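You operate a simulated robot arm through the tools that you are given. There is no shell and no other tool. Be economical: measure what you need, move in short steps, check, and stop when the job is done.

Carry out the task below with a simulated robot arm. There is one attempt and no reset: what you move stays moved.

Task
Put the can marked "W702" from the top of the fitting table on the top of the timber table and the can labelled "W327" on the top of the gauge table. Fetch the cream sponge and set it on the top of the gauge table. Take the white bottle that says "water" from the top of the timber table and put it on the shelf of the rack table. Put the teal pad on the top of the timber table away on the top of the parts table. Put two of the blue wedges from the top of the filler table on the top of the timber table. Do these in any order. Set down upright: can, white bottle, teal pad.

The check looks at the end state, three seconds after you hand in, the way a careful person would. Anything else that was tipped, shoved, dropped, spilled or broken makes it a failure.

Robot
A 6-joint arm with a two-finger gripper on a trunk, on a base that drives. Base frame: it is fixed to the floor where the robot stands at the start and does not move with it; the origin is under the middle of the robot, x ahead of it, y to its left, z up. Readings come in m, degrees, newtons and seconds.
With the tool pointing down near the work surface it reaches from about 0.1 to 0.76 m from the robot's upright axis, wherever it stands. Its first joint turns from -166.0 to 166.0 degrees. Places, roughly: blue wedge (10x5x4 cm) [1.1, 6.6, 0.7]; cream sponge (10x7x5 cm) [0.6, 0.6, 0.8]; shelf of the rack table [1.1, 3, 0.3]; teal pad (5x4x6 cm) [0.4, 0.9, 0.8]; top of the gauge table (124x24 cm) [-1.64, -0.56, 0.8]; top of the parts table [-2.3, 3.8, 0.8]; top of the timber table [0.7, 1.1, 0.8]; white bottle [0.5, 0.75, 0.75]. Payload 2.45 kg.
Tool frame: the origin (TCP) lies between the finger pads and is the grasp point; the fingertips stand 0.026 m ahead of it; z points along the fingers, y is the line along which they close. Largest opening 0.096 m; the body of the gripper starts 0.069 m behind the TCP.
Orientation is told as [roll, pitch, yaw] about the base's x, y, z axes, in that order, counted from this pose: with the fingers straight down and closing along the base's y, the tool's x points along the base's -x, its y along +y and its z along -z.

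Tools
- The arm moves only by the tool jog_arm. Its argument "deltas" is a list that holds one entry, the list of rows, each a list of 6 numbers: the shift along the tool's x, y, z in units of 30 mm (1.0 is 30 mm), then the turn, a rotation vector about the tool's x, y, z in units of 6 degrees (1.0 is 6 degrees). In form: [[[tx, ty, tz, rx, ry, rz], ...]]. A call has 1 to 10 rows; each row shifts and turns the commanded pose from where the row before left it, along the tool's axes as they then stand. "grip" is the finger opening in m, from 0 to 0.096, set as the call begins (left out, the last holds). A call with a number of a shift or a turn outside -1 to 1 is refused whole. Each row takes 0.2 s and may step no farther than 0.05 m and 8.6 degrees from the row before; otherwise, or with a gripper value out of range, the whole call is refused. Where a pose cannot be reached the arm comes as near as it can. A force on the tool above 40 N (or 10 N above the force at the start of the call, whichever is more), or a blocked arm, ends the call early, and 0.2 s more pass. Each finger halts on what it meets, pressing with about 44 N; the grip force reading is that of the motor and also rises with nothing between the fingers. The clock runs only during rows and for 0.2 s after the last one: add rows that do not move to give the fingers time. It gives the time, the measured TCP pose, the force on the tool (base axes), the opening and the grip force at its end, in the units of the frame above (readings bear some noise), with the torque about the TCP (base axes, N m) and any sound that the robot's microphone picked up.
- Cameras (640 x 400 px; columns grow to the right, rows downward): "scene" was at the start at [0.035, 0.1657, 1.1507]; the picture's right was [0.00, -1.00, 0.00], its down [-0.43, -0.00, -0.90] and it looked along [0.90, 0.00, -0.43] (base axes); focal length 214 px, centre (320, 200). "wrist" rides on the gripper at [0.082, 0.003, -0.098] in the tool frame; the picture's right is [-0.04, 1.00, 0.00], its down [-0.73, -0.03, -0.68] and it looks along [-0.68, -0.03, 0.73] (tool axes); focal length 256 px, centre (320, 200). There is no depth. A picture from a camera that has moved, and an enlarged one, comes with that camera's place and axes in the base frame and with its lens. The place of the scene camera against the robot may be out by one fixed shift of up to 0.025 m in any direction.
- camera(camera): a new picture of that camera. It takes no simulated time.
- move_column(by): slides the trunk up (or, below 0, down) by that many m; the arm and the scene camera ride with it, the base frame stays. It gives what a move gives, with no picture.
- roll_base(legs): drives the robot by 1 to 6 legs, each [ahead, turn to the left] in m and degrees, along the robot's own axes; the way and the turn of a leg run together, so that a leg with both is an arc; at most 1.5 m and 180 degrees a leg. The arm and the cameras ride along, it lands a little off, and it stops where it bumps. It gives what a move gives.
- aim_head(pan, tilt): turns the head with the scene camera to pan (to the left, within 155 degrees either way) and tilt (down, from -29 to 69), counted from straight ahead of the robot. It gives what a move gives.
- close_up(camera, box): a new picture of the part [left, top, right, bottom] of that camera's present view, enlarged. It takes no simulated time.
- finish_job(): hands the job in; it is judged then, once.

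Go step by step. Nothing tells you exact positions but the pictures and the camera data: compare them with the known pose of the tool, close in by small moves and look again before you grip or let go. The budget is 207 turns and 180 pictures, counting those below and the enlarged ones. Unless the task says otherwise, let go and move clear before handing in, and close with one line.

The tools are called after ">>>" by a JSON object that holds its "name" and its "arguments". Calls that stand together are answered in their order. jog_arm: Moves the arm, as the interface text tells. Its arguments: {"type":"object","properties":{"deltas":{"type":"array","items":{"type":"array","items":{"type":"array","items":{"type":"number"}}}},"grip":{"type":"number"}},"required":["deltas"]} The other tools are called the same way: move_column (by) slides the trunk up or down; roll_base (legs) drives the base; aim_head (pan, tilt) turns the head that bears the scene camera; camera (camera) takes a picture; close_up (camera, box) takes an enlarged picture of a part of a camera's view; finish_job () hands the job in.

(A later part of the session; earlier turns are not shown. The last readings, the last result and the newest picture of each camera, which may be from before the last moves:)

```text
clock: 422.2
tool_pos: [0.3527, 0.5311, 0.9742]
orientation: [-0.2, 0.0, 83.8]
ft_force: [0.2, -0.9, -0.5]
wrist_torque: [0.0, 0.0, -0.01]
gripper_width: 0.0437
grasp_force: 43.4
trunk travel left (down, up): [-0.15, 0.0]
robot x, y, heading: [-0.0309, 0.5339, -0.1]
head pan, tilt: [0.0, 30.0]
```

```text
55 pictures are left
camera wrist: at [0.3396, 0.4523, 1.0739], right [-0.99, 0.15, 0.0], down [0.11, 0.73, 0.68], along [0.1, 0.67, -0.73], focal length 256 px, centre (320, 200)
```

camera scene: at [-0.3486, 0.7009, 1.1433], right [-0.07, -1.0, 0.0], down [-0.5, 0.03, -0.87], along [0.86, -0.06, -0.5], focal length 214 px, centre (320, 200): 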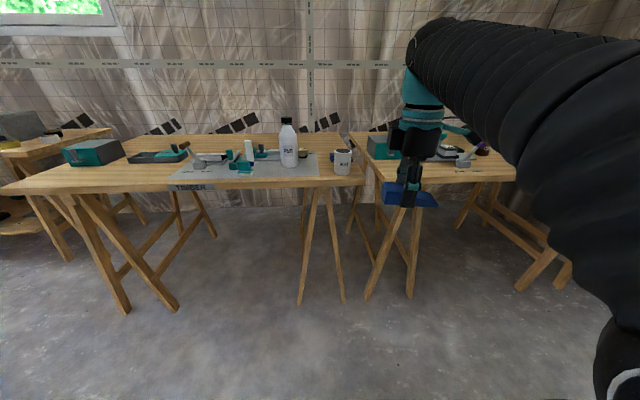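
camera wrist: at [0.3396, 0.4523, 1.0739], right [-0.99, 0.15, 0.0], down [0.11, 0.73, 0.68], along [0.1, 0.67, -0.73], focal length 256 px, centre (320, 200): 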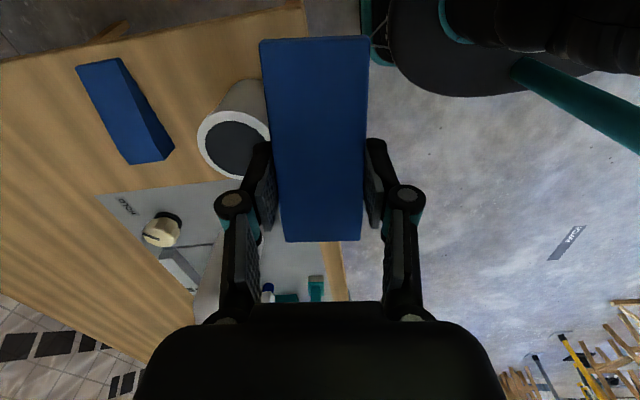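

>>> {"name": "jog_arm", "arguments": {"deltas": [[[0, 0, 0, 0, 0, -1.0], [-0.1, -0.98, 0, 0, 0, 0], [-0.1, -0.98, 0, 0, 0, 0], [-0.1, -0.98, 0, 0, 0, 0], [-0.1, -0.98, 0.1, 0, 0, 0], [-0.15, -0.98, 0.2, 0, 0, 0], [-0.15, -0.98, 0.3, 0, 0, 0], [-0.15, -0.98, 0.3, 0, 0, 0], [-0.15, -0.98, 0.4, 0, 0, 0], [0, 0, 0, 0, 0, 0]]]}}

>>> {"name": "jog_arm", "arguments": {"deltas": [[[-0.1, -0.98, 0.5, 0, 0, 0], [0, -0.98, 0.5, 0, 0, 0], [0, -0.9, 0.4, 0, 0, 0], [0, 0, 0, 0, 0, 0]]]}}

>>> {"name": "camera", "arguments": {"camera": "wrist"}}

>>> {"name": "close_up", "arguments": {"camera": "scene", "box": [280, 110, 440, 230]}}

```text
clock: 424.4
tool_pos: [0.5876, 0.5616, 0.9366]
orientation: [-0.2, 0.0, 89.8]
ft_force: [0.5, -0.2, -1.3]
wrist_torque: [-0.03, -0.02, 0.01]
gripper_width: 0.0436
grasp_force: 44.1
trunk travel left (down, up): [-0.15, 0.0]
robot x, y, heading: [-0.0291, 0.5371, -0.2]
head pan, tilt: [0.0, 30.0]
```

```text
clock: 425.4
tool_pos: [0.6635, 0.5645, 0.8834]
orientation: [-0.3, 0.0, 89.8]
ft_force: [0.4, 0.0, -1.2]
wrist_torque: [-0.01, 0.02, 0.01]
gripper_width: 0.0437
grasp_force: 44.3
out of reach, approached as far as the arm can: row 2, 3
trunk travel left (down, up): [-0.15, 0.0]
robot x, y, heading: [-0.0295, 0.5403, 0.2]
head pan, tilt: [0.0, 30.0]
```

```text
54 pictures are left
camera wrist: at [0.6588, 0.484, 0.9824], right [-1.0, 0.04, -0.01], down [0.03, 0.73, 0.68], along [0.03, 0.68, -0.73], focal length 256 px, centre (320, 200)
```

wrist: 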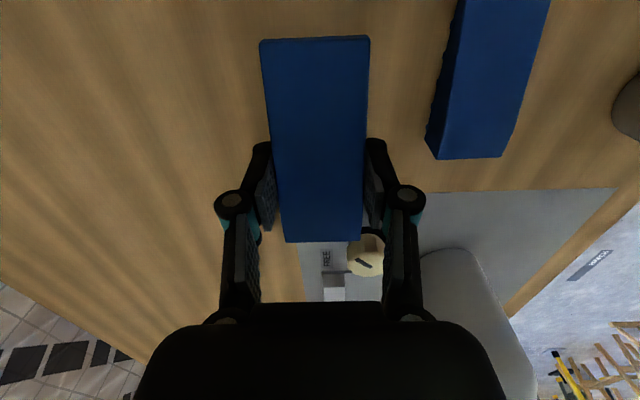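

```text
3.33 times, centred on (360, 170) of scene
camera zoom: at [0.0032, 0.7037, 1.1433], right [0.0, -1.0, 0.0], down [-0.5, 0.0, -0.87], along [0.87, 0.0, -0.5], focal length 715 px, centre (187, 300)
```

zoom: 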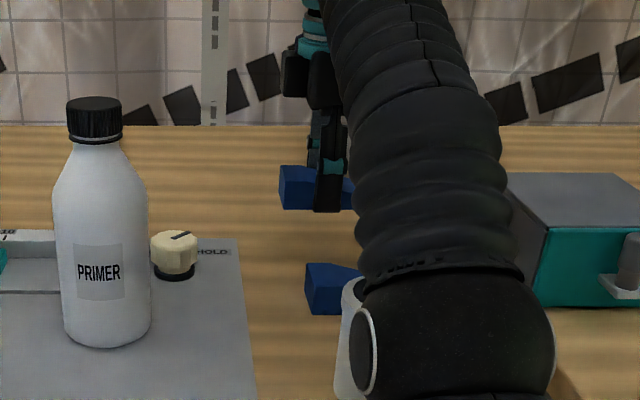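

Good spot behind wedge 1. I lower to near contact.

>>> {"name": "jog_arm", "arguments": {"deltas": [[[0, 0, 0.8, 0, 0, 0], [0, 0, 0.6, 0, 0, 0], [0, 0, 0, 0, 0, 0]]]}}

>>> {"name": "jog_arm", "arguments": {"deltas": [[[0, 0, 0.1, 0, 0, 0], [0, 0, 0.1, 0, 0, 0], [0, 0, 0, 0, 0, 0]]]}}

>>> {"name": "jog_arm", "arguments": {"deltas": [[[0, 0, 0.08, 0, 0, 0], [0, 0, 0.08, 0, 0, 0], [0, 0, 0, 0, 0, 0]]]}}

```text
clock: 426.2
tool_pos: [0.664, 0.565, 0.8422]
orientation: [-0.2, 0.0, 89.8]
ft_force: [-0.2, -0.3, 0.2]
wrist_torque: [-0.03, 0.04, 0.0]
gripper_width: 0.0438
grasp_force: 43.6
trunk travel left (down, up): [-0.15, 0.0]
robot x, y, heading: [-0.0292, 0.5415, 0.1]
head pan, tilt: [0.0, 30.0]
```

```text
clock: 427.0
tool_pos: [0.6631, 0.5634, 0.8361]
orientation: [-0.2, 0.0, 89.8]
ft_force: [0.1, 0.6, -0.2]
wrist_torque: [0.0, -0.01, 0.01]
gripper_width: 0.0437
grasp_force: 44.3
trunk travel left (down, up): [-0.15, 0.0]
robot x, y, heading: [-0.0296, 0.5391, -0.0]
head pan, tilt: [0.0, 30.0]
```

```text
clock: 427.8
tool_pos: [0.6617, 0.5635, 0.8318]
orientation: [-0.1, 0.0, 89.9]
ft_force: [-0.4, 0.5, -0.9]
wrist_torque: [-0.02, 0.01, 0.01]
gripper_width: 0.0438
grasp_force: 43.9
trunk travel left (down, up): [-0.15, 0.0]
robot x, y, heading: [-0.0318, 0.5372, 0.7]
head pan, tilt: [0.0, 30.0]
```

>>> {"name": "jog_arm", "arguments": {"deltas": [[[0, 0, 0.08, 0, 0, 0], [0, 0, 0, 0, 0, 0]]]}}

>>> {"name": "jog_arm", "arguments": {"deltas": [[[0, 0, 0.08, 0, 0, 0], [0, 0, 0, 0, 0, 0]]]}}

>>> {"name": "jog_arm", "arguments": {"deltas": [[[0, 0, 0.06, 0, 0, 0], [0, 0, 0, 0, 0, 0]]]}}

```text
clock: 428.4
tool_pos: [0.662, 0.564, 0.8264]
orientation: [-0.3, 0.0, 89.7]
ft_force: [0.3, 0.0, -0.2]
wrist_torque: [0.0, 0.0, -0.03]
gripper_width: 0.0437
grasp_force: 44.4
trunk travel left (down, up): [-0.15, 0.0]
robot x, y, heading: [-0.0331, 0.5396, -0.1]
head pan, tilt: [0.0, 30.0]
```

```text
clock: 429.0
tool_pos: [0.6631, 0.5628, 0.8247]
orientation: [-0.1, 0.0, 89.8]
ft_force: [0.7, 0.5, 3.7]
wrist_torque: [0.07, 0.11, 0.02]
gripper_width: 0.0441
grasp_force: 44.1
trunk travel left (down, up): [-0.15, 0.0]
robot x, y, heading: [-0.032, 0.5384, 0.3]
head pan, tilt: [0.0, 30.0]
```

```text
clock: 429.6
tool_pos: [0.6625, 0.5631, 0.8254]
orientation: [-0.3, -0.1, 89.8]
ft_force: [2.9, 0.0, 17.9]
wrist_torque: [0.04, 0.27, -0.04]
gripper_width: 0.0437
grasp_force: 43.7
trunk travel left (down, up): [-0.15, 0.0]
robot x, y, heading: [-0.0294, 0.5351, 0.4]
head pan, tilt: [0.0, 30.0]
```

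Contact. Release and rise.

>>> {"name": "jog_arm", "arguments": {"deltas": [[[0, 0, -0.04, 0, 0, 0], [0, 0, 0, 0, 0, 0], [0, 0, 0, 0, 0, 0], [0, 0, 0, 0, 0, 0]]], "grip": 0.09}}

>>> {"name": "jog_arm", "arguments": {"deltas": [[[0, 0, -0.5, 0, 0, 0], [0, 0, -1, 0, 0, 0], [0, 0, -0.6, 0, 0, 0], [0, 0.95, -0.5, 0, 0, 0], [0, 0.95, -0.5, 0, 0, 0], [0, 0.95, -0.4, 0, 0, 0], [0, 0.95, -0.3, 0, 0, 0], [0, 0.95, 0, 0, 0, 0], [0, 0.95, 0, 0, 0, 0], [0, 0.95, 0, 0, 0, 0]]]}}

>>> {"name": "camera", "arguments": {"camera": "scene"}}

```text
clock: 430.6
tool_pos: [0.6627, 0.5639, 0.8243]
orientation: [-0.2, 0.0, 89.8]
ft_force: [-0.2, -0.2, 0.3]
wrist_torque: [0.0, 0.0, -0.01]
gripper_width: 0.0901
grasp_force: 0.1
trunk travel left (down, up): [-0.15, 0.0]
robot x, y, heading: [-0.0322, 0.5406, 0.1]
head pan, tilt: [0.0, 30.0]
```

```text
clock: 432.8
tool_pos: [0.4632, 0.566, 0.9361]
orientation: [-0.1, -0.1, 89.8]
ft_force: [0.9, 1.1, 0.1]
wrist_torque: [0.01, 0.05, -0.02]
gripper_width: 0.0901
grasp_force: 0.0
trunk travel left (down, up): [-0.15, 0.0]
robot x, y, heading: [-0.0338, 0.5377, -0.1]
head pan, tilt: [0.0, 30.0]
```

```text
52 pictures are left
camera scene: at [0.0035, 0.7037, 1.1432], right [0.0, -1.0, 0.0], down [-0.5, 0.0, -0.87], along [0.87, 0.0, -0.5], focal length 214 px, centre (320, 200)
```

scene: 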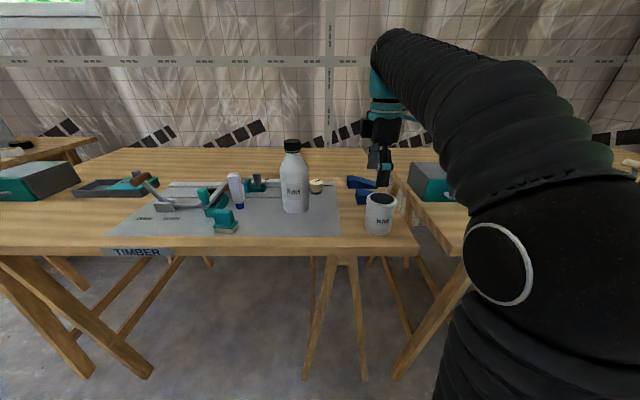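

Both wedges are down. Now the teal pad near (0.4, 0.9): I retract and zoom in.

>>> {"name": "jog_arm", "arguments": {"deltas": [[[0, 0.9, -0.4, 0, 0, 0], [0, 0.9, -0.4, 0, 0, 0], [0, 0.9, -0.3, 0, 0, 0], [0, 0.9, 0, 0, 0, 0]]], "grip": 0.096}}

>>> {"name": "roll_base", "arguments": {"legs": [[-0.3, 0], [0, 60], [0.36, 0], [0, -60]]}}

>>> {"name": "camera", "arguments": {"camera": "scene"}}

>>> {"name": "close_up", "arguments": {"camera": "scene", "box": [200, 120, 420, 260]}}

```text
clock: 433.8
tool_pos: [0.3555, 0.5651, 0.9689]
orientation: [-0.1, 0.0, 89.8]
ft_force: [0.8, -1.1, -0.4]
wrist_torque: [0.0, 0.04, 0.0]
gripper_width: 0.0962
grasp_force: 0.1
trunk travel left (down, up): [-0.15, 0.0]
robot x, y, heading: [-0.0311, 0.5369, 0.3]
head pan, tilt: [0.0, 30.0]
```

```text
clock: 443.1
tool_pos: [0.2269, 0.8824, 0.969]
orientation: [-0.3, 0.0, 90.9]
ft_force: [1.1, 0.6, 0.2]
wrist_torque: [0.03, 0.03, -0.01]
gripper_width: 0.0959
grasp_force: 0.1
trunk travel left (down, up): [-0.15, 0.0]
robot x, y, heading: [-0.1594, 0.85, 1.7]
head pan, tilt: [0.0, 30.0]
```

```text
51 pictures are left
camera scene: at [-0.1289, 1.0144, 1.1433], right [0.02, -1.0, 0.0], down [-0.5, -0.01, -0.87], along [0.87, 0.02, -0.5], focal length 214 px, centre (320, 200)
```

scene: 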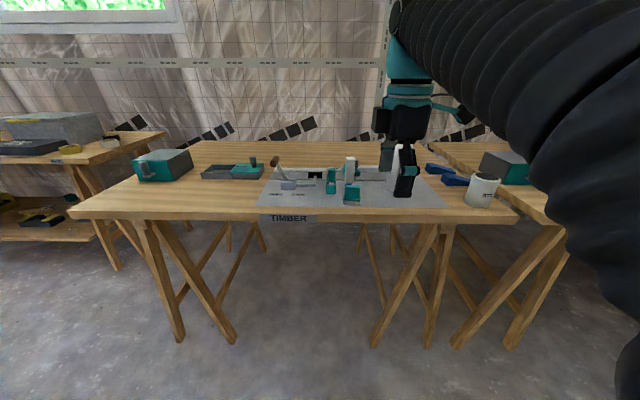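

```text
2.86 times, centred on (310, 190) of scene
camera zoom: at [-0.1289, 1.0144, 1.1433], right [0.02, -1.0, 0.0], down [-0.5, -0.01, -0.87], along [0.87, 0.02, -0.5], focal length 613 px, centre (349, 229)
```

zoom: 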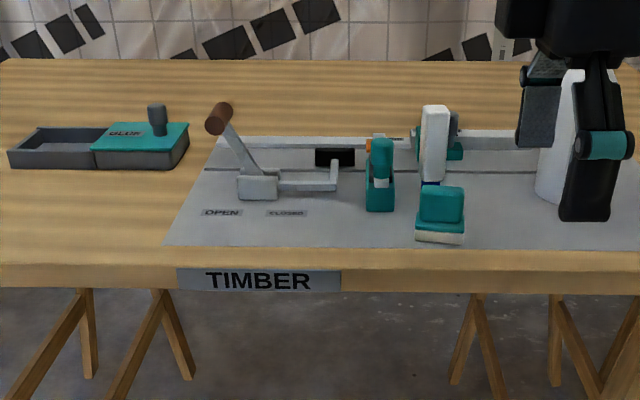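

The teal pad is at about (0.42, 0.935), ~5 cm wide, with a tube standing ~10 cm behind it. I rotate the tool back to yaw 0 and move above it.

>>> {"name": "jog_arm", "arguments": {"deltas": [[[0, 0, 0, 0, 0, 1], [0, 0, 0, 0, 0, 1], [0, 0, 0, 0, 0, 1], [0, 0, 0, 0, 0, 1], [0, 0, 0, 0, 0, 1], [0, 0, 0, 0, 0, 1], [0, 0, 0, 0, 0, 1], [0, 0, 0, 0, 0, 1], [0, 0, 0, 0, 0, 1], [0, 0, 0, 0, 0, 1]]]}}

>>> {"name": "jog_arm", "arguments": {"deltas": [[[0, 0, 0, 0, 0, 1], [0, 0, 0, 0, 0, 1], [0, 0, 0, 0, 0, 1], [0, 0, 0, 0, 0, 1], [0, 0, 0, 0, 0, 1], [-0.9, 0.3, 0, 0, 0, 0], [-0.9, 0.3, 0, 0, 0, 0], [-0.9, 0.3, 0, 0, 0, 0], [-0.9, 0.3, 0, 0, 0, 0], [0, 0, 0, 0, 0, 0]]]}}

>>> {"name": "camera", "arguments": {"camera": "wrist"}}

```text
clock: 445.3
tool_pos: [0.2271, 0.8826, 0.9686]
orientation: [-0.1, -0.2, 30.8]
ft_force: [0.0, -0.6, 0.4]
wrist_torque: [-0.02, 0.03, 0.03]
gripper_width: 0.0959
grasp_force: 0.0
trunk travel left (down, up): [-0.15, 0.0]
robot x, y, heading: [-0.1595, 0.8454, 1.2]
head pan, tilt: [0.0, 30.0]
```

```text
clock: 447.5
tool_pos: [0.3353, 0.9222, 0.9702]
orientation: [-0.1, -0.1, 0.9]
ft_force: [-0.3, 0.1, -1.5]
wrist_torque: [-0.01, 0.0, -0.01]
gripper_width: 0.0957
grasp_force: 0.1
trunk travel left (down, up): [-0.15, 0.0]
robot x, y, heading: [-0.1587, 0.8474, 1.2]
head pan, tilt: [0.0, 30.0]
```

```text
49 pictures are left
camera wrist: at [0.2527, 0.9248, 1.0687], right [0.02, 1.0, 0.0], down [0.73, -0.02, 0.68], along [0.68, -0.02, -0.73], focal length 256 px, centre (320, 200)
```

wrist: 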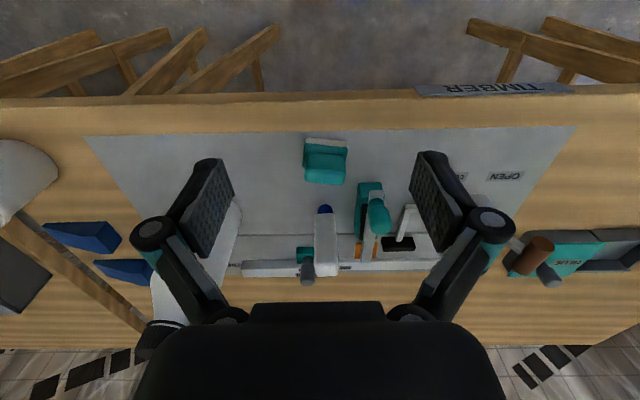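

>>> {"name": "jog_arm", "arguments": {"deltas": [[[-0.85, 0.03, 0.6, 0, 0, 0], [-0.85, 0.03, 0.6, 0, 0, 0], [-0.85, 0.03, 0.6, 0, 0, 0], [0, 0, 0, 0, 0, 0]]]}}

>>> {"name": "camera", "arguments": {"camera": "wrist"}}

>>> {"name": "close_up", "arguments": {"camera": "scene", "box": [300, 110, 440, 220]}}

```text
clock: 448.5
tool_pos: [0.4096, 0.9265, 0.9151]
orientation: [0.0, -0.2, 0.9]
ft_force: [-0.2, 0.6, -0.2]
wrist_torque: [0.0, -0.03, 0.01]
gripper_width: 0.0959
grasp_force: 0.0
trunk travel left (down, up): [-0.15, 0.0]
robot x, y, heading: [-0.16, 0.8523, 1.5]
head pan, tilt: [0.0, 30.0]
```

```text
48 pictures are left
camera wrist: at [0.3281, 0.9292, 1.0147], right [0.02, 1.0, 0.0], down [0.73, -0.02, 0.68], along [0.68, -0.02, -0.73], focal length 256 px, centre (320, 200)
```

wrist: 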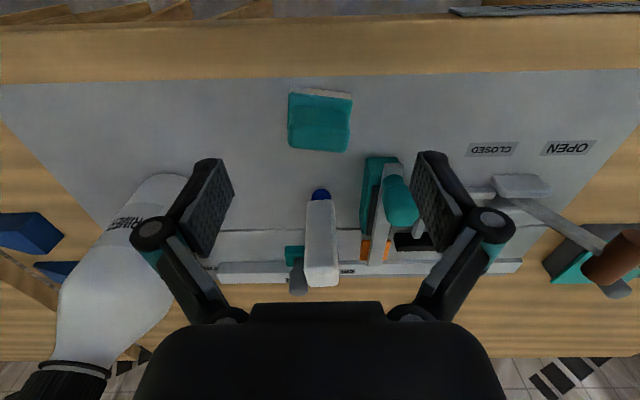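

```text
3.64 times, centred on (370, 165) of scene
camera zoom: at [-0.1289, 1.0144, 1.1433], right [0.02, -1.0, 0.0], down [-0.5, -0.01, -0.87], along [0.87, 0.02, -0.5], focal length 780 px, centre (138, 327)
```

zoom: 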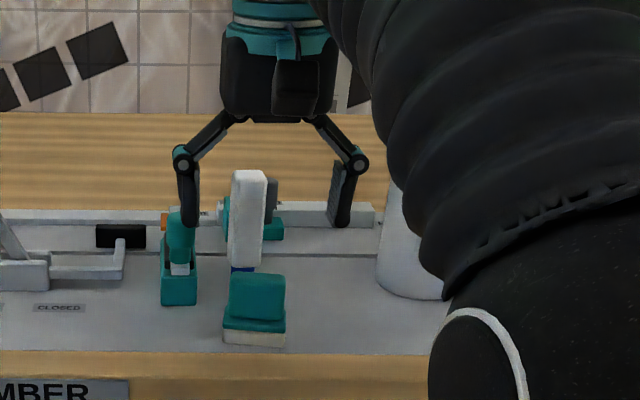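

The pad centre is (0.41, 0.926), top z 0.85, skewed ~5°. I align and lower.

>>> {"name": "jog_arm", "arguments": {"deltas": [[[0, 0, 0, 0, 0, 0.85], [0, 0, 0.9, 0, 0, 0], [0, 0, 0.9, 0, 0, 0], [0, 0, 0.65, 0, 0, 0], [0, 0, 0, 0, 0, 0]]]}}

>>> {"name": "camera", "arguments": {"camera": "wrist"}}

>>> {"name": "close_up", "arguments": {"camera": "scene", "box": [300, 110, 440, 220]}}

```text
clock: 449.7
tool_pos: [0.4109, 0.9251, 0.841]
orientation: [0.1, -0.2, -4.2]
ft_force: [-0.4, 0.3, 0.3]
wrist_torque: [0.0, -0.02, 0.0]
gripper_width: 0.0961
grasp_force: 0.1
trunk travel left (down, up): [-0.15, 0.0]
robot x, y, heading: [-0.1584, 0.8489, 1.2]
head pan, tilt: [0.0, 30.0]
```

```text
46 pictures are left
camera wrist: at [0.329, 0.9359, 0.9417], right [0.11, 0.99, 0.0], down [0.73, -0.08, 0.68], along [0.68, -0.08, -0.73], focal length 256 px, centre (320, 200)
```

wrist: 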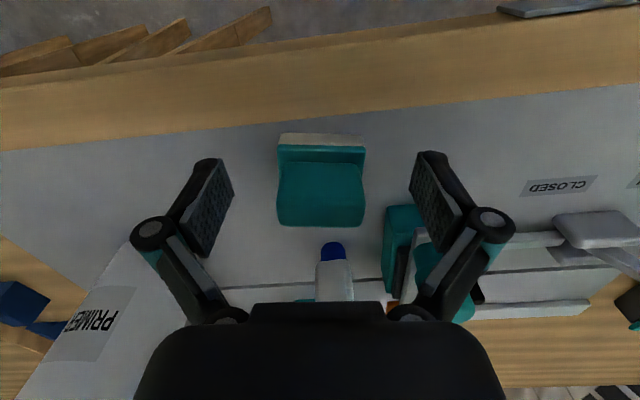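

```text
3.64 times, centred on (370, 165) of scene
camera zoom: at [-0.1289, 1.0144, 1.1433], right [0.02, -1.0, 0.0], down [-0.5, -0.01, -0.87], along [0.87, 0.02, -0.5], focal length 780 px, centre (138, 327)
```

zoom: 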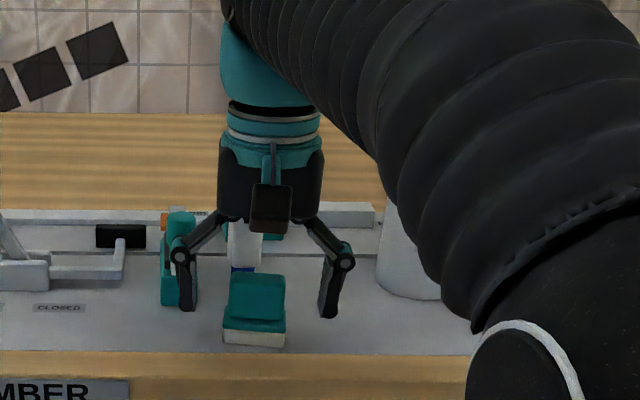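

Well aligned. I close, then lift.

>>> {"name": "jog_arm", "arguments": {"deltas": [[[0, 0, 0, 0, 0, 0], [0, 0, 0, 0, 0, 0], [0, 0, 0, 0, 0, 0], [0, 0, 0, 0, 0, 0]]], "grip": 0.03}}

>>> {"name": "jog_arm", "arguments": {"deltas": [[[0, 0, -0.4, 0, 0, 0], [0, 0, -0.8, 0, 0, 0], [0, 0, -1, 0, 0, 0], [0, 0, -1, 0, 0, 0], [0.5, 0, -0.8, 0, 0, 0], [0.9, 0, 0, 0, 0, 0], [0.9, 0, 0, 0, 0, 0]]]}}

>>> {"name": "camera", "arguments": {"camera": "wrist"}}

>>> {"name": "camera", "arguments": {"camera": "scene"}}

```text
clock: 450.7
tool_pos: [0.4098, 0.925, 0.8444]
orientation: [0.1, -0.4, -4.1]
ft_force: [3.2, 3.2, 27.0]
wrist_torque: [0.1, -0.25, -0.08]
gripper_width: 0.0435
grasp_force: 44.6
trunk travel left (down, up): [-0.15, 0.0]
robot x, y, heading: [-0.1557, 0.8496, 1.2]
head pan, tilt: [0.0, 30.0]
```

```text
clock: 452.3
tool_pos: [0.3413, 0.928, 0.9633]
orientation: [0.0, -0.1, -4.2]
ft_force: [0.2, 0.1, -0.4]
wrist_torque: [-0.01, 0.07, -0.03]
gripper_width: 0.0432
grasp_force: 44.3
trunk travel left (down, up): [-0.15, 0.0]
robot x, y, heading: [-0.1573, 0.849, 1.3]
head pan, tilt: [0.0, 30.0]
```

```text
44 pictures are left
camera wrist: at [0.2593, 0.9391, 1.0629], right [0.11, 0.99, 0.0], down [0.73, -0.08, 0.68], along [0.68, -0.08, -0.73], focal length 256 px, centre (320, 200)
```

wrist: 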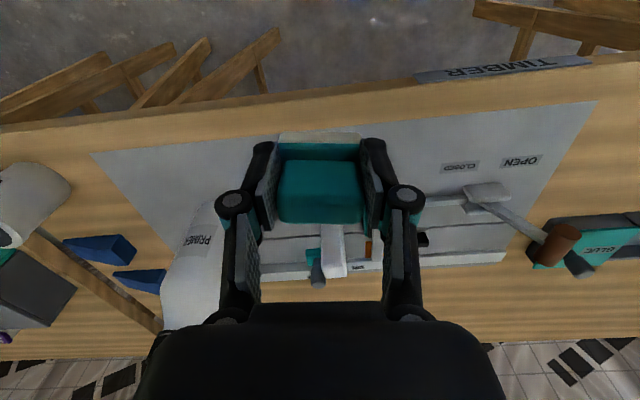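

```text
43 pictures are left
camera scene: at [-0.1285, 1.0145, 1.1432], right [0.02, -1.0, 0.0], down [-0.5, -0.01, -0.87], along [0.87, 0.02, -0.5], focal length 214 px, centre (320, 200)
```

scene: 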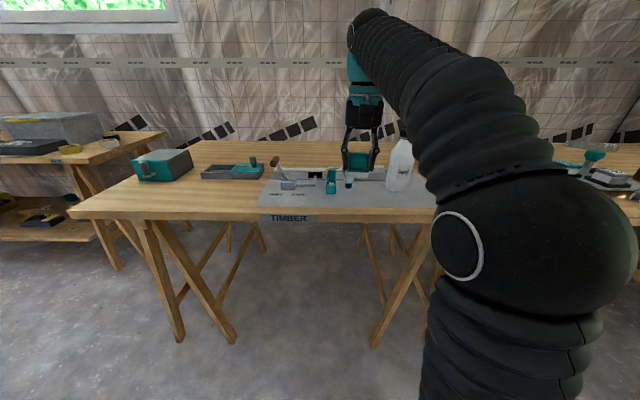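

The pad is held. I back away and drive toward the parts table region to look at it.

>>> {"name": "roll_base", "arguments": {"legs": [[-0.25, 0], [0, 103.5], [1.0, 0], [0.9, 0], [0, 37]]}}

>>> {"name": "aim_head", "arguments": {"pan": 0, "tilt": 15}}

>>> {"name": "camera", "arguments": {"camera": "scene"}}

```text
clock: 469.4
tool_pos: [-1.3358, 2.9444, 0.9645]
orientation: [0.1, -0.2, 136.4]
ft_force: [0.4, -1.3, -0.2]
wrist_torque: [0.04, 0.02, -0.01]
gripper_width: 0.0427
grasp_force: 43.5
trunk travel left (down, up): [-0.15, 0.0]
robot x, y, heading: [-0.8987, 2.6877, 142.2]
head pan, tilt: [0.0, 30.0]
```

```text
clock: 470.1
tool_pos: [-1.3363, 2.9436, 0.9637]
orientation: [0.0, -0.2, 136.3]
ft_force: [0.1, 0.2, -0.9]
wrist_torque: [-0.01, -0.06, 0.0]
gripper_width: 0.0429
grasp_force: 43.4
trunk travel left (down, up): [-0.15, 0.0]
robot x, y, heading: [-0.9031, 2.69, 141.9]
head pan, tilt: [0.0, 15.0]
```

```text
42 pictures are left
camera scene: at [-1.0214, 2.5921, 1.1674], right [0.62, 0.79, 0.0], down [0.2, -0.16, -0.97], along [-0.76, 0.6, -0.26], focal length 214 px, centre (320, 200)
```

scene: 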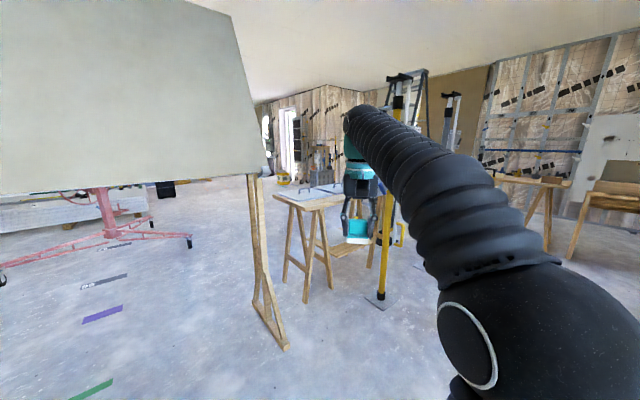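

I zoom on the table; a prop stands at (-1.81, 3.79) and the board-stand foot at (-1.92, 3.04).

>>> {"name": "close_up", "arguments": {"camera": "scene", "box": [250, 140, 410, 320]}}

>>> {"name": "camera", "arguments": {"camera": "wrist"}}

```text
2.22 times, centred on (330, 230) of scene
camera zoom: at [-1.0214, 2.5921, 1.1674], right [0.62, 0.79, 0.0], down [0.2, -0.16, -0.97], along [-0.76, 0.6, -0.26], focal length 477 px, centre (298, 133)
```

zoom: 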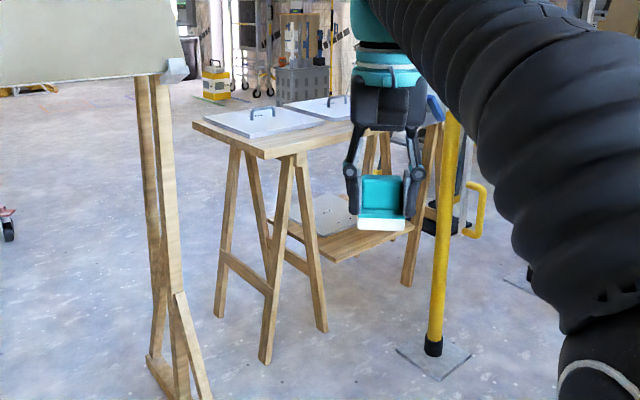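

```text
40 pictures are left
camera wrist: at [-1.2803, 2.8857, 1.0631], right [-0.72, -0.7, 0.0], down [-0.51, 0.53, 0.68], along [-0.47, 0.49, -0.73], focal length 256 px, centre (320, 200)
```

wrist: 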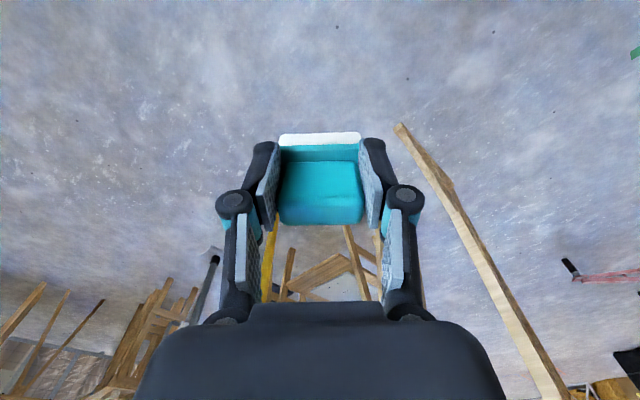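

The table's free strip is along its +x edge. I approach from +x at y≈3.43, turning well away from the prop.

>>> {"name": "roll_base", "arguments": {"legs": [[0, -40.4], [0.755, 0], [0, 78.5], [0.15, 0]]}}

>>> {"name": "aim_head", "arguments": {"pan": 0, "tilt": 25}}

>>> {"name": "camera", "arguments": {"camera": "scene"}}

>>> {"name": "camera", "arguments": {"camera": "wrist"}}

```text
clock: 480.5
tool_pos: [-1.698, 3.3588, 0.9635]
orientation: [0.0, -0.2, 174.7]
ft_force: [0.4, 0.5, 0.2]
wrist_torque: [-0.03, -0.01, 0.03]
gripper_width: 0.0427
grasp_force: 44.0
trunk travel left (down, up): [-0.15, 0.0]
robot x, y, heading: [-1.1954, 3.4288, -179.9]
head pan, tilt: [0.0, 15.0]
```

```text
clock: 481.2
tool_pos: [-1.6976, 3.3603, 0.9643]
orientation: [0.0, -0.2, 174.6]
ft_force: [0.2, -0.5, 0.0]
wrist_torque: [0.04, -0.01, -0.02]
gripper_width: 0.043
grasp_force: 44.1
trunk travel left (down, up): [-0.15, 0.0]
robot x, y, heading: [-1.1974, 3.4304, -180.3]
head pan, tilt: [0.0, 25.0]
```

```text
39 pictures are left
camera scene: at [-1.2257, 3.2792, 1.1513], right [0.0, 1.0, 0.0], down [0.42, 0.0, -0.91], along [-0.91, 0.0, -0.42], focal length 214 px, centre (320, 200)
```

scene: 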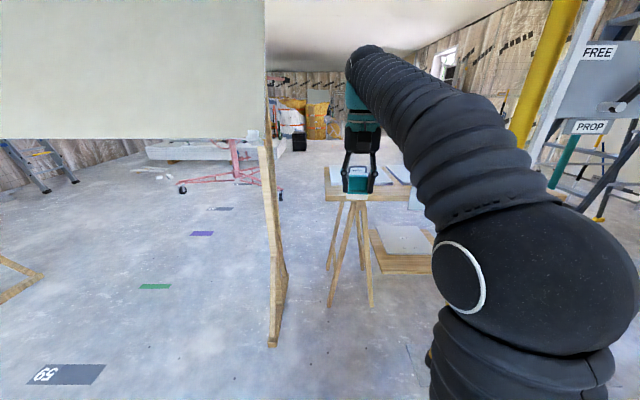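

```text
38 pictures are left
camera wrist: at [-1.6168, 3.3504, 1.0631], right [-0.13, -0.99, 0.0], down [-0.73, 0.1, 0.68], along [-0.68, 0.09, -0.73], focal length 256 px, centre (320, 200)
```

wrist: 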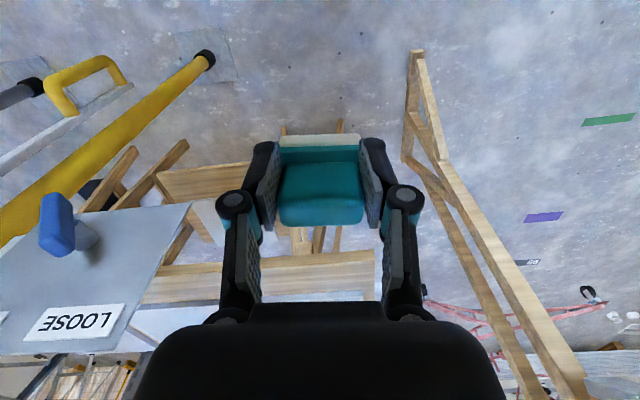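

There's a panel with levers on the prop close to my left... I look at it directly before going further.

>>> {"name": "aim_head", "arguments": {"pan": -35, "tilt": 20}}

>>> {"name": "camera", "arguments": {"camera": "scene"}}

```text
clock: 482.2
tool_pos: [-1.6981, 3.3611, 0.9642]
orientation: [0.0, -0.1, 174.6]
ft_force: [0.9, 0.2, -1.1]
wrist_torque: [-0.01, -0.01, -0.02]
gripper_width: 0.043
grasp_force: 44.3
trunk travel left (down, up): [-0.15, 0.0]
robot x, y, heading: [-1.1951, 3.4282, -180.0]
head pan, tilt: [-35.0, 20.0]
```

```text
37 pictures are left
camera scene: at [-1.2099, 3.3326, 1.1593], right [0.57, 0.82, 0.0], down [0.28, -0.2, -0.94], along [-0.77, 0.54, -0.34], focal length 214 px, centre (320, 200)
```

scene: 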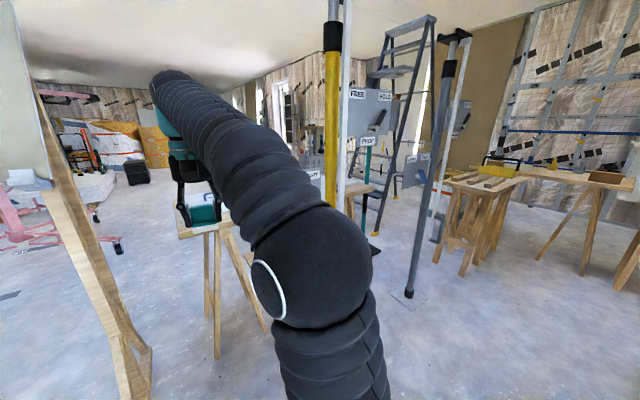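

>>> {"name": "close_up", "arguments": {"camera": "scene", "box": [270, 60, 430, 240]}}

```text
2.22 times, centred on (350, 150) of scene
camera zoom: at [-1.2099, 3.3326, 1.1593], right [0.57, 0.82, 0.0], down [0.28, -0.2, -0.94], along [-0.77, 0.54, -0.34], focal length 477 px, centre (253, 311)
```

zoom: 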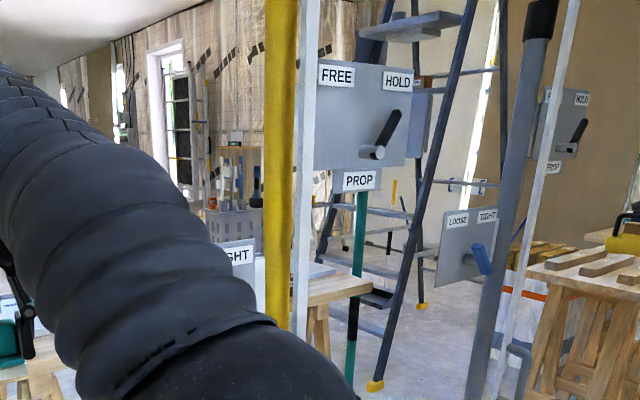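

The lower panel (LOOSE/TIGHT) reaches to about y≈3.5 at x≈-1.8, so I shift my lane to y≈3.28 by backing up and jogging left.

>>> {"name": "roll_base", "arguments": {"legs": [[-0.35, 0], [0, 23], [0.38, 0], [0, -23]]}}

>>> {"name": "aim_head", "arguments": {"pan": 0, "tilt": 25}}

>>> {"name": "camera", "arguments": {"camera": "scene"}}

>>> {"name": "camera", "arguments": {"camera": "wrist"}}

```text
clock: 488.9
tool_pos: [-1.7021, 3.209, 0.9631]
orientation: [0.0, -0.3, 174.5]
ft_force: [0.4, 0.3, -0.8]
wrist_torque: [0.01, -0.02, 0.01]
gripper_width: 0.0429
grasp_force: 44.1
trunk travel left (down, up): [-0.15, 0.0]
robot x, y, heading: [-1.2021, 3.2779, 179.7]
head pan, tilt: [-35.0, 20.0]
```

```text
clock: 489.9
tool_pos: [-1.7037, 3.2093, 0.9637]
orientation: [0.0, -0.2, 174.5]
ft_force: [-0.1, -0.6, -0.6]
wrist_torque: [0.02, 0.02, 0.02]
gripper_width: 0.0426
grasp_force: 43.7
trunk travel left (down, up): [-0.15, 0.0]
robot x, y, heading: [-1.1999, 3.2813, 179.8]
head pan, tilt: [0.0, 25.0]
```

```text
35 pictures are left
camera scene: at [-1.2311, 3.1286, 1.1512], right [0.0, 1.0, 0.0], down [0.42, 0.0, -0.91], along [-0.91, 0.0, -0.42], focal length 214 px, centre (320, 200)
```

scene: 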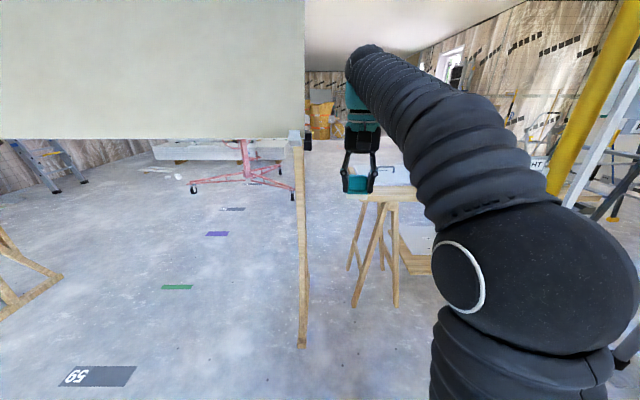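

```text
34 pictures are left
camera wrist: at [-1.6221, 3.2003, 1.0631], right [-0.14, -0.99, 0.0], down [-0.72, 0.1, 0.68], along [-0.68, 0.09, -0.73], focal length 256 px, centre (320, 200)
```

wrist: 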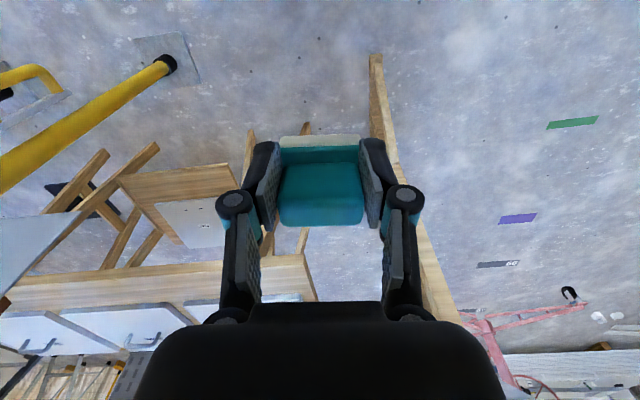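

Lane is clear: board post at y≈3.07, panel edge at y≈3.5. The table's free strip is x -2.0…-2.13, starting at y≈3.28. I shift the tool to y≈3.30 and roll forward 0.22 m.

>>> {"name": "jog_arm", "arguments": {"deltas": [[[0, -0.8, 0, 0, 0, 0], [0, -0.8, 0, 0, 0, 0], [0, -0.8, 0, 0, 0, 0], [0, -0.8, 0, 0, 0, 0], [0, 0, 0, 0, 0, 0]]]}}

>>> {"name": "roll_base", "arguments": {"legs": [[0.22, 0]]}}

>>> {"name": "camera", "arguments": {"camera": "wrist"}}

>>> {"name": "camera", "arguments": {"camera": "scene"}}

```text
clock: 491.1
tool_pos: [-1.6936, 3.305, 0.9633]
orientation: [0.0, -0.2, 174.4]
ft_force: [0.2, -0.3, -0.4]
wrist_torque: [-0.02, 0.02, 0.0]
gripper_width: 0.0429
grasp_force: 44.4
trunk travel left (down, up): [-0.15, 0.0]
robot x, y, heading: [-1.2012, 3.2799, 179.9]
head pan, tilt: [0.0, 25.0]
```

```text
clock: 492.8
tool_pos: [-1.9136, 3.3082, 0.9651]
orientation: [0.0, -0.2, 174.3]
ft_force: [0.1, 0.2, -0.9]
wrist_torque: [0.0, 0.0, -0.02]
gripper_width: 0.0428
grasp_force: 43.3
trunk travel left (down, up): [-0.15, 0.0]
robot x, y, heading: [-1.4221, 3.276, 179.8]
head pan, tilt: [0.0, 25.0]
```

```text
33 pictures are left
camera wrist: at [-1.8329, 3.2981, 1.0634], right [-0.14, -0.99, 0.0], down [-0.72, 0.1, 0.68], along [-0.67, 0.1, -0.73], focal length 256 px, centre (320, 200)
```

wrist: 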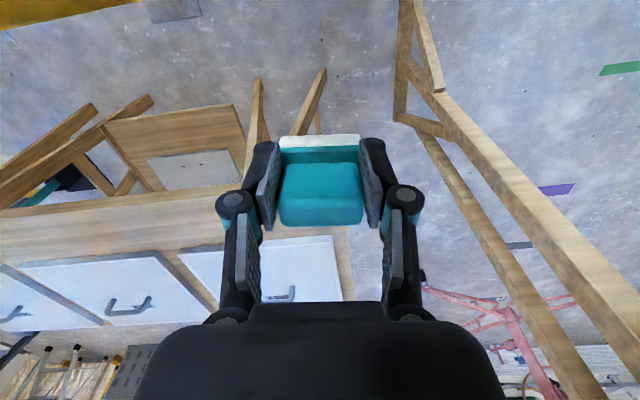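

```text
32 pictures are left
camera scene: at [-1.4517, 3.1294, 1.1512], right [0.0, 1.0, 0.0], down [0.42, 0.0, -0.91], along [-0.91, 0.0, -0.42], focal length 214 px, centre (320, 200)
```

scene: 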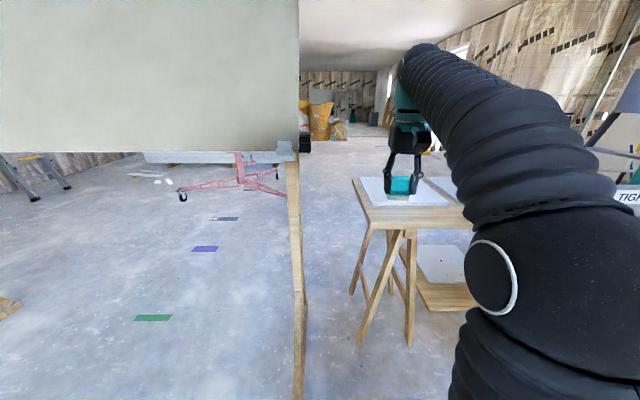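

The parts table top is at z≈0.75, its edge at x≈-2.07, the lid from x≈-2.21. Target pad spot: (-2.135, 3.37). I roll 7 cm closer and extend.

>>> {"name": "roll_base", "arguments": {"legs": [[0.07, 0]]}}

>>> {"name": "jog_arm", "arguments": {"deltas": [[[-0.87, -0.27, 0.3, 0, 0, 0], [-0.87, -0.27, 0.4, 0, 0, 0], [-0.87, -0.27, 0.5, 0, 0, 0], [-0.87, -0.27, 0.6, 0, 0, 0], [-0.87, -0.27, 0.7, 0, 0, 0], [-0.85, -0.25, 0.7, 0, 0, 0], [0, 0, 0, 0, 0, 0]]]}}

>>> {"name": "camera", "arguments": {"camera": "wrist"}}

>>> {"name": "camera", "arguments": {"camera": "scene"}}

```text
clock: 493.8
tool_pos: [-1.9836, 3.308, 0.9637]
orientation: [-0.1, -0.1, 174.2]
ft_force: [-0.3, 0.5, -0.6]
wrist_torque: [0.0, -0.03, -0.01]
gripper_width: 0.0432
grasp_force: 44.3
trunk travel left (down, up): [-0.15, 0.0]
robot x, y, heading: [-1.4932, 3.2781, 179.7]
head pan, tilt: [0.0, 25.0]
```

```text
clock: 495.4
tool_pos: [-2.135, 3.3719, 0.8672]
orientation: [0.0, -0.3, 174.2]
ft_force: [-0.7, -0.6, -0.3]
wrist_torque: [0.02, 0.02, -0.01]
gripper_width: 0.0427
grasp_force: 44.3
trunk travel left (down, up): [-0.15, 0.0]
robot x, y, heading: [-1.4895, 3.2806, 179.7]
head pan, tilt: [0.0, 25.0]
```

```text
31 pictures are left
camera wrist: at [-2.0543, 3.3611, 0.9669], right [-0.14, -0.99, 0.0], down [-0.72, 0.1, 0.68], along [-0.67, 0.1, -0.73], focal length 256 px, centre (320, 200)
```

wrist: 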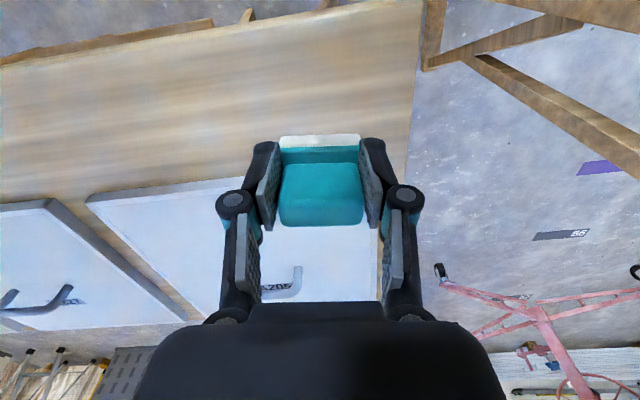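

```text
30 pictures are left
camera scene: at [-1.5215, 3.1298, 1.1512], right [0.01, 1.0, 0.0], down [0.42, 0.0, -0.91], along [-0.91, 0.01, -0.42], focal length 214 px, centre (320, 200)
```

scene: 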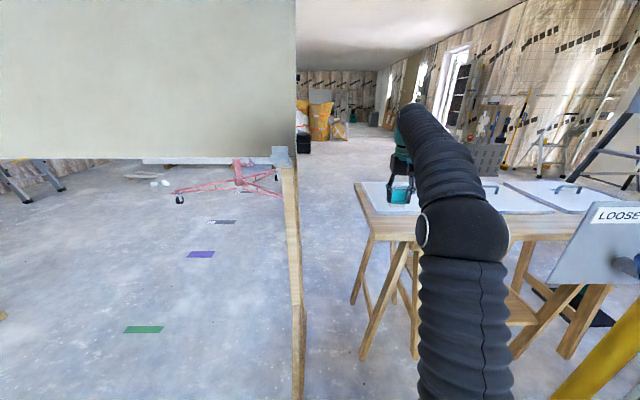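

The landing point lies right in the middle of the bare strip. I lower.

>>> {"name": "jog_arm", "arguments": {"deltas": [[[0, 0, 0.8, 0, 0, 0], [0, 0, 0.8, 0, 0, 0], [0, 0, 0.3, 0, 0, 0], [0, 0, 0, 0, 0, 0]]]}}

>>> {"name": "camera", "arguments": {"camera": "wrist"}}

>>> {"name": "close_up", "arguments": {"camera": "scene", "box": [350, 160, 450, 240]}}

```text
clock: 496.4
tool_pos: [-2.135, 3.372, 0.8111]
orientation: [0.0, -0.2, 174.2]
ft_force: [-1.1, -0.5, -0.4]
wrist_torque: [-0.01, 0.01, 0.0]
gripper_width: 0.0429
grasp_force: 43.9
trunk travel left (down, up): [-0.15, 0.0]
robot x, y, heading: [-1.4924, 3.2796, 179.7]
head pan, tilt: [0.0, 25.0]
```

```text
29 pictures are left
camera wrist: at [-2.0543, 3.3614, 0.9106], right [-0.14, -0.99, 0.0], down [-0.72, 0.1, 0.68], along [-0.67, 0.1, -0.73], focal length 256 px, centre (320, 200)
```

wrist: 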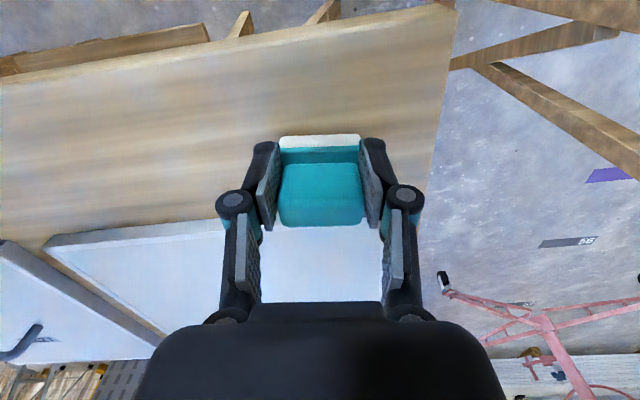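

```text
5.00 times, centred on (400, 200) of scene
camera zoom: at [-1.5215, 3.1298, 1.1512], right [0.01, 1.0, 0.0], down [0.42, 0.0, -0.91], along [-0.91, 0.01, -0.42], focal length 1072 px, centre (-80, 200)
```

zoom: 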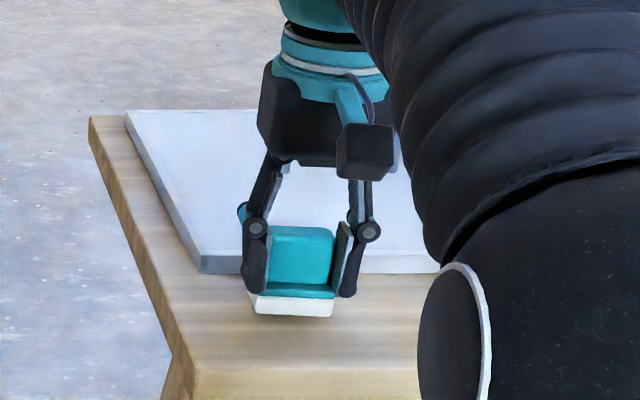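

Clear of the lid. I creep to contact.

>>> {"name": "jog_arm", "arguments": {"deltas": [[[0, 0, 0.12, 0, 0, 0], [0, 0, 0.12, 0, 0, 0], [0, 0, 0, 0, 0, 0]]]}}

>>> {"name": "jog_arm", "arguments": {"deltas": [[[0, 0, 0.1, 0, 0, 0], [0, 0, 0.1, 0, 0, 0], [0, 0, 0, 0, 0, 0]]]}}

>>> {"name": "jog_arm", "arguments": {"deltas": [[[0, 0, 0.08, 0, 0, 0], [0, 0, 0, 0, 0, 0]]]}}

```text
clock: 497.2
tool_pos: [-2.133, 3.3714, 0.8053]
orientation: [0.2, -0.3, 174.2]
ft_force: [-0.9, -2.0, 7.4]
wrist_torque: [-0.04, 0.14, 0.05]
gripper_width: 0.0425
grasp_force: 44.1
trunk travel left (down, up): [-0.15, 0.0]
robot x, y, heading: [-1.488, 3.2802, 179.8]
head pan, tilt: [0.0, 25.0]
```

```text
clock: 497.9
tool_pos: [-2.1348, 3.3703, 0.8049]
orientation: [0.1, -1.0, 174.3]
ft_force: [1.5, 0.2, 13.8]
wrist_torque: [-0.07, -0.16, 0.01]
gripper_width: 0.0429
grasp_force: 44.1
trunk travel left (down, up): [-0.15, 0.0]
robot x, y, heading: [-1.4898, 3.2782, 179.8]
head pan, tilt: [0.0, 25.0]
stopped in row 3: the force on the tool passed its limit at 43 N (the readings are from after the stop); the commanded pose is now the measured one
```

```text
clock: 498.6
tool_pos: [-2.135, 3.3723, 0.8055]
orientation: [-0.1, -1.4, 174.2]
ft_force: [2.2, -0.4, 15.4]
wrist_torque: [-0.03, -0.14, 0.02]
gripper_width: 0.0429
grasp_force: 43.8
trunk travel left (down, up): [-0.15, 0.0]
robot x, y, heading: [-1.4893, 3.2795, 179.6]
head pan, tilt: [0.0, 25.0]
stopped in row 2: the force on the tool passed its limit at 41 N (the readings are from after the stop); the commanded pose is now the measured one
```

In firm contact. Ease up 2 mm, open and rise.

>>> {"name": "jog_arm", "arguments": {"deltas": [[[0, 0, -0.05, 0, -0.2, 0], [0, 0, 0, 0, 0, 0]]]}}

>>> {"name": "jog_arm", "arguments": {"deltas": [[[0, 0, 0, 0, 0, 0], [0, 0, 0, 0, 0, 0], [0, 0, 0, 0, 0, 0], [0, 0, 0, 0, 0, 0]]], "grip": 0.096}}

>>> {"name": "jog_arm", "arguments": {"deltas": [[[0, 0, -0.5, 0, 0, 0], [0, 0, -1, 0, 0, 0], [0, 0, -1, 0, 0, 0], [0.8, 0, -0.8, 0, 0, 0], [0.9, 0, -0.5, 0, 0, 0], [0.9, 0, 0, 0, 0, 0]]]}}

>>> {"name": "camera", "arguments": {"camera": "wrist"}}

>>> {"name": "camera", "arguments": {"camera": "scene"}}

```text
clock: 499.2
tool_pos: [-2.1347, 3.372, 0.8037]
orientation: [0.0, -2.3, 174.2]
ft_force: [3.3, -0.9, 7.2]
wrist_torque: [-0.06, -0.17, -0.01]
gripper_width: 0.0429
grasp_force: 43.7
trunk travel left (down, up): [-0.15, 0.0]
robot x, y, heading: [-1.4897, 3.279, 179.7]
head pan, tilt: [0.0, 25.0]
```

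```text
clock: 500.2
tool_pos: [-2.1344, 3.3716, 0.8051]
orientation: [0.0, -2.3, 174.1]
ft_force: [0.6, -0.4, 0.2]
wrist_torque: [-0.05, 0.0, 0.01]
gripper_width: 0.096
grasp_force: 0.0
trunk travel left (down, up): [-0.15, 0.0]
robot x, y, heading: [-1.4897, 3.2805, 179.8]
head pan, tilt: [0.0, 25.0]
```

```text
clock: 501.6
tool_pos: [-2.0515, 3.3629, 0.9123]
orientation: [0.1, -2.3, 174.3]
ft_force: [0.0, -0.8, 0.4]
wrist_torque: [-0.01, -0.05, -0.01]
gripper_width: 0.096
grasp_force: 0.1
trunk travel left (down, up): [-0.15, 0.0]
robot x, y, heading: [-1.4916, 3.2764, 179.6]
head pan, tilt: [0.0, 25.0]
```

```text
27 pictures are left
camera wrist: at [-1.9674, 3.3529, 1.0083], right [-0.14, -0.99, 0.0], down [-0.7, 0.1, 0.71], along [-0.7, 0.1, -0.71], focal length 256 px, centre (320, 200)
```

wrist: 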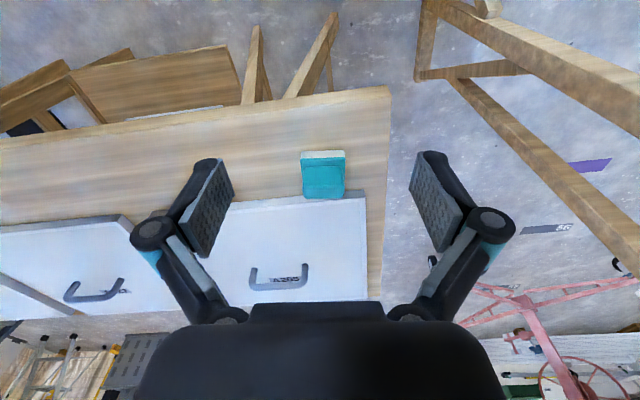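

```text
26 pictures are left
camera scene: at [-1.5219, 3.1298, 1.1512], right [0.01, 1.0, 0.0], down [0.42, 0.0, -0.91], along [-0.91, 0.0, -0.42], focal length 214 px, centre (320, 200)
```

scene: 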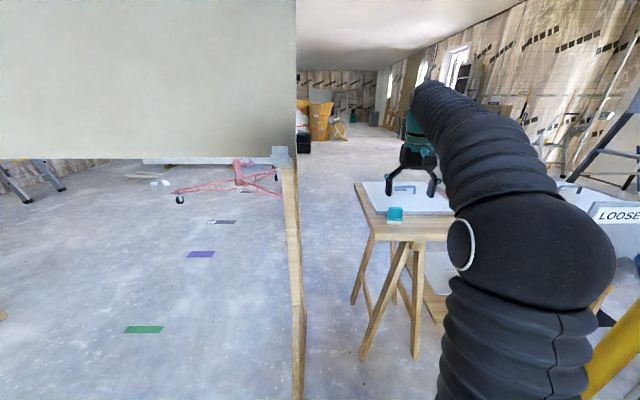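

The pad stands upright on the parts table. I retract, back off and verify the close-up, then check the other placements.

>>> {"name": "close_up", "arguments": {"camera": "scene", "box": [340, 170, 460, 250]}}

>>> {"name": "roll_base", "arguments": {"legs": [[-0.5, 0]]}}

>>> {"name": "camera", "arguments": {"camera": "scene"}}

```text
5.00 times, centred on (400, 210) of scene
camera zoom: at [-1.5219, 3.1298, 1.1512], right [0.01, 1.0, 0.0], down [0.42, 0.0, -0.91], along [-0.91, 0.0, -0.42], focal length 1072 px, centre (-80, 150)
```

zoom: 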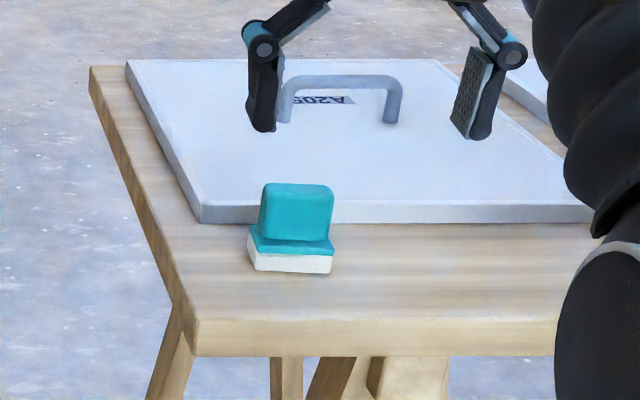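

```text
clock: 504.5
tool_pos: [-1.5573, 3.3616, 0.9123]
orientation: [0.0, -2.3, 174.4]
ft_force: [0.1, 0.0, -0.1]
wrist_torque: [0.0, 0.04, -0.01]
gripper_width: 0.0958
grasp_force: 0.1
trunk travel left (down, up): [-0.15, 0.0]
robot x, y, heading: [-0.9951, 3.2779, 179.9]
head pan, tilt: [0.0, 25.0]
```

```text
24 pictures are left
camera scene: at [-1.0273, 3.1276, 1.1512], right [0.0, 1.0, 0.0], down [0.42, 0.0, -0.91], along [-0.91, 0.0, -0.42], focal length 214 px, centre (320, 200)
```

scene: 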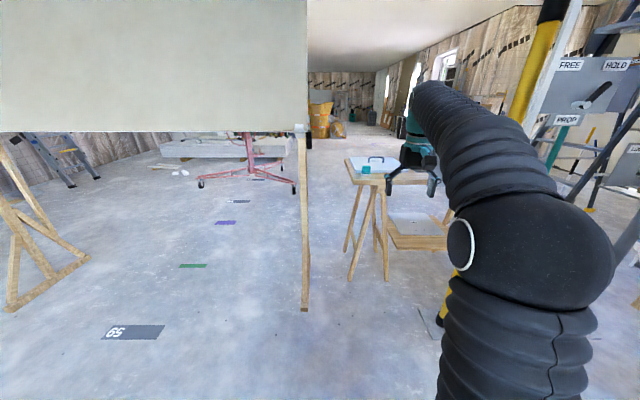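

Pad fine. A final look at the rack and timber tables from here.

>>> {"name": "aim_head", "arguments": {"pan": 155, "tilt": 15}}

>>> {"name": "camera", "arguments": {"camera": "scene"}}

```text
clock: 506.9
tool_pos: [-1.5571, 3.3612, 0.9131]
orientation: [0.0, -2.3, 174.4]
ft_force: [-0.9, 0.3, -0.4]
wrist_torque: [0.01, 0.02, -0.01]
gripper_width: 0.0957
grasp_force: 0.0
trunk travel left (down, up): [-0.15, 0.0]
robot x, y, heading: [-0.9954, 3.2754, 179.7]
head pan, tilt: [154.7, 15.0]
```

```text
23 pictures are left
camera scene: at [-0.8509, 3.0871, 1.1675], right [-0.43, -0.9, 0.0], down [-0.23, 0.11, -0.97], along [0.87, -0.42, -0.26], focal length 214 px, centre (320, 200)
```

scene: 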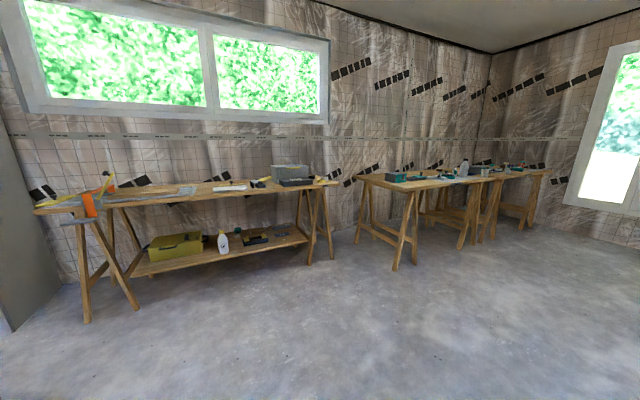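

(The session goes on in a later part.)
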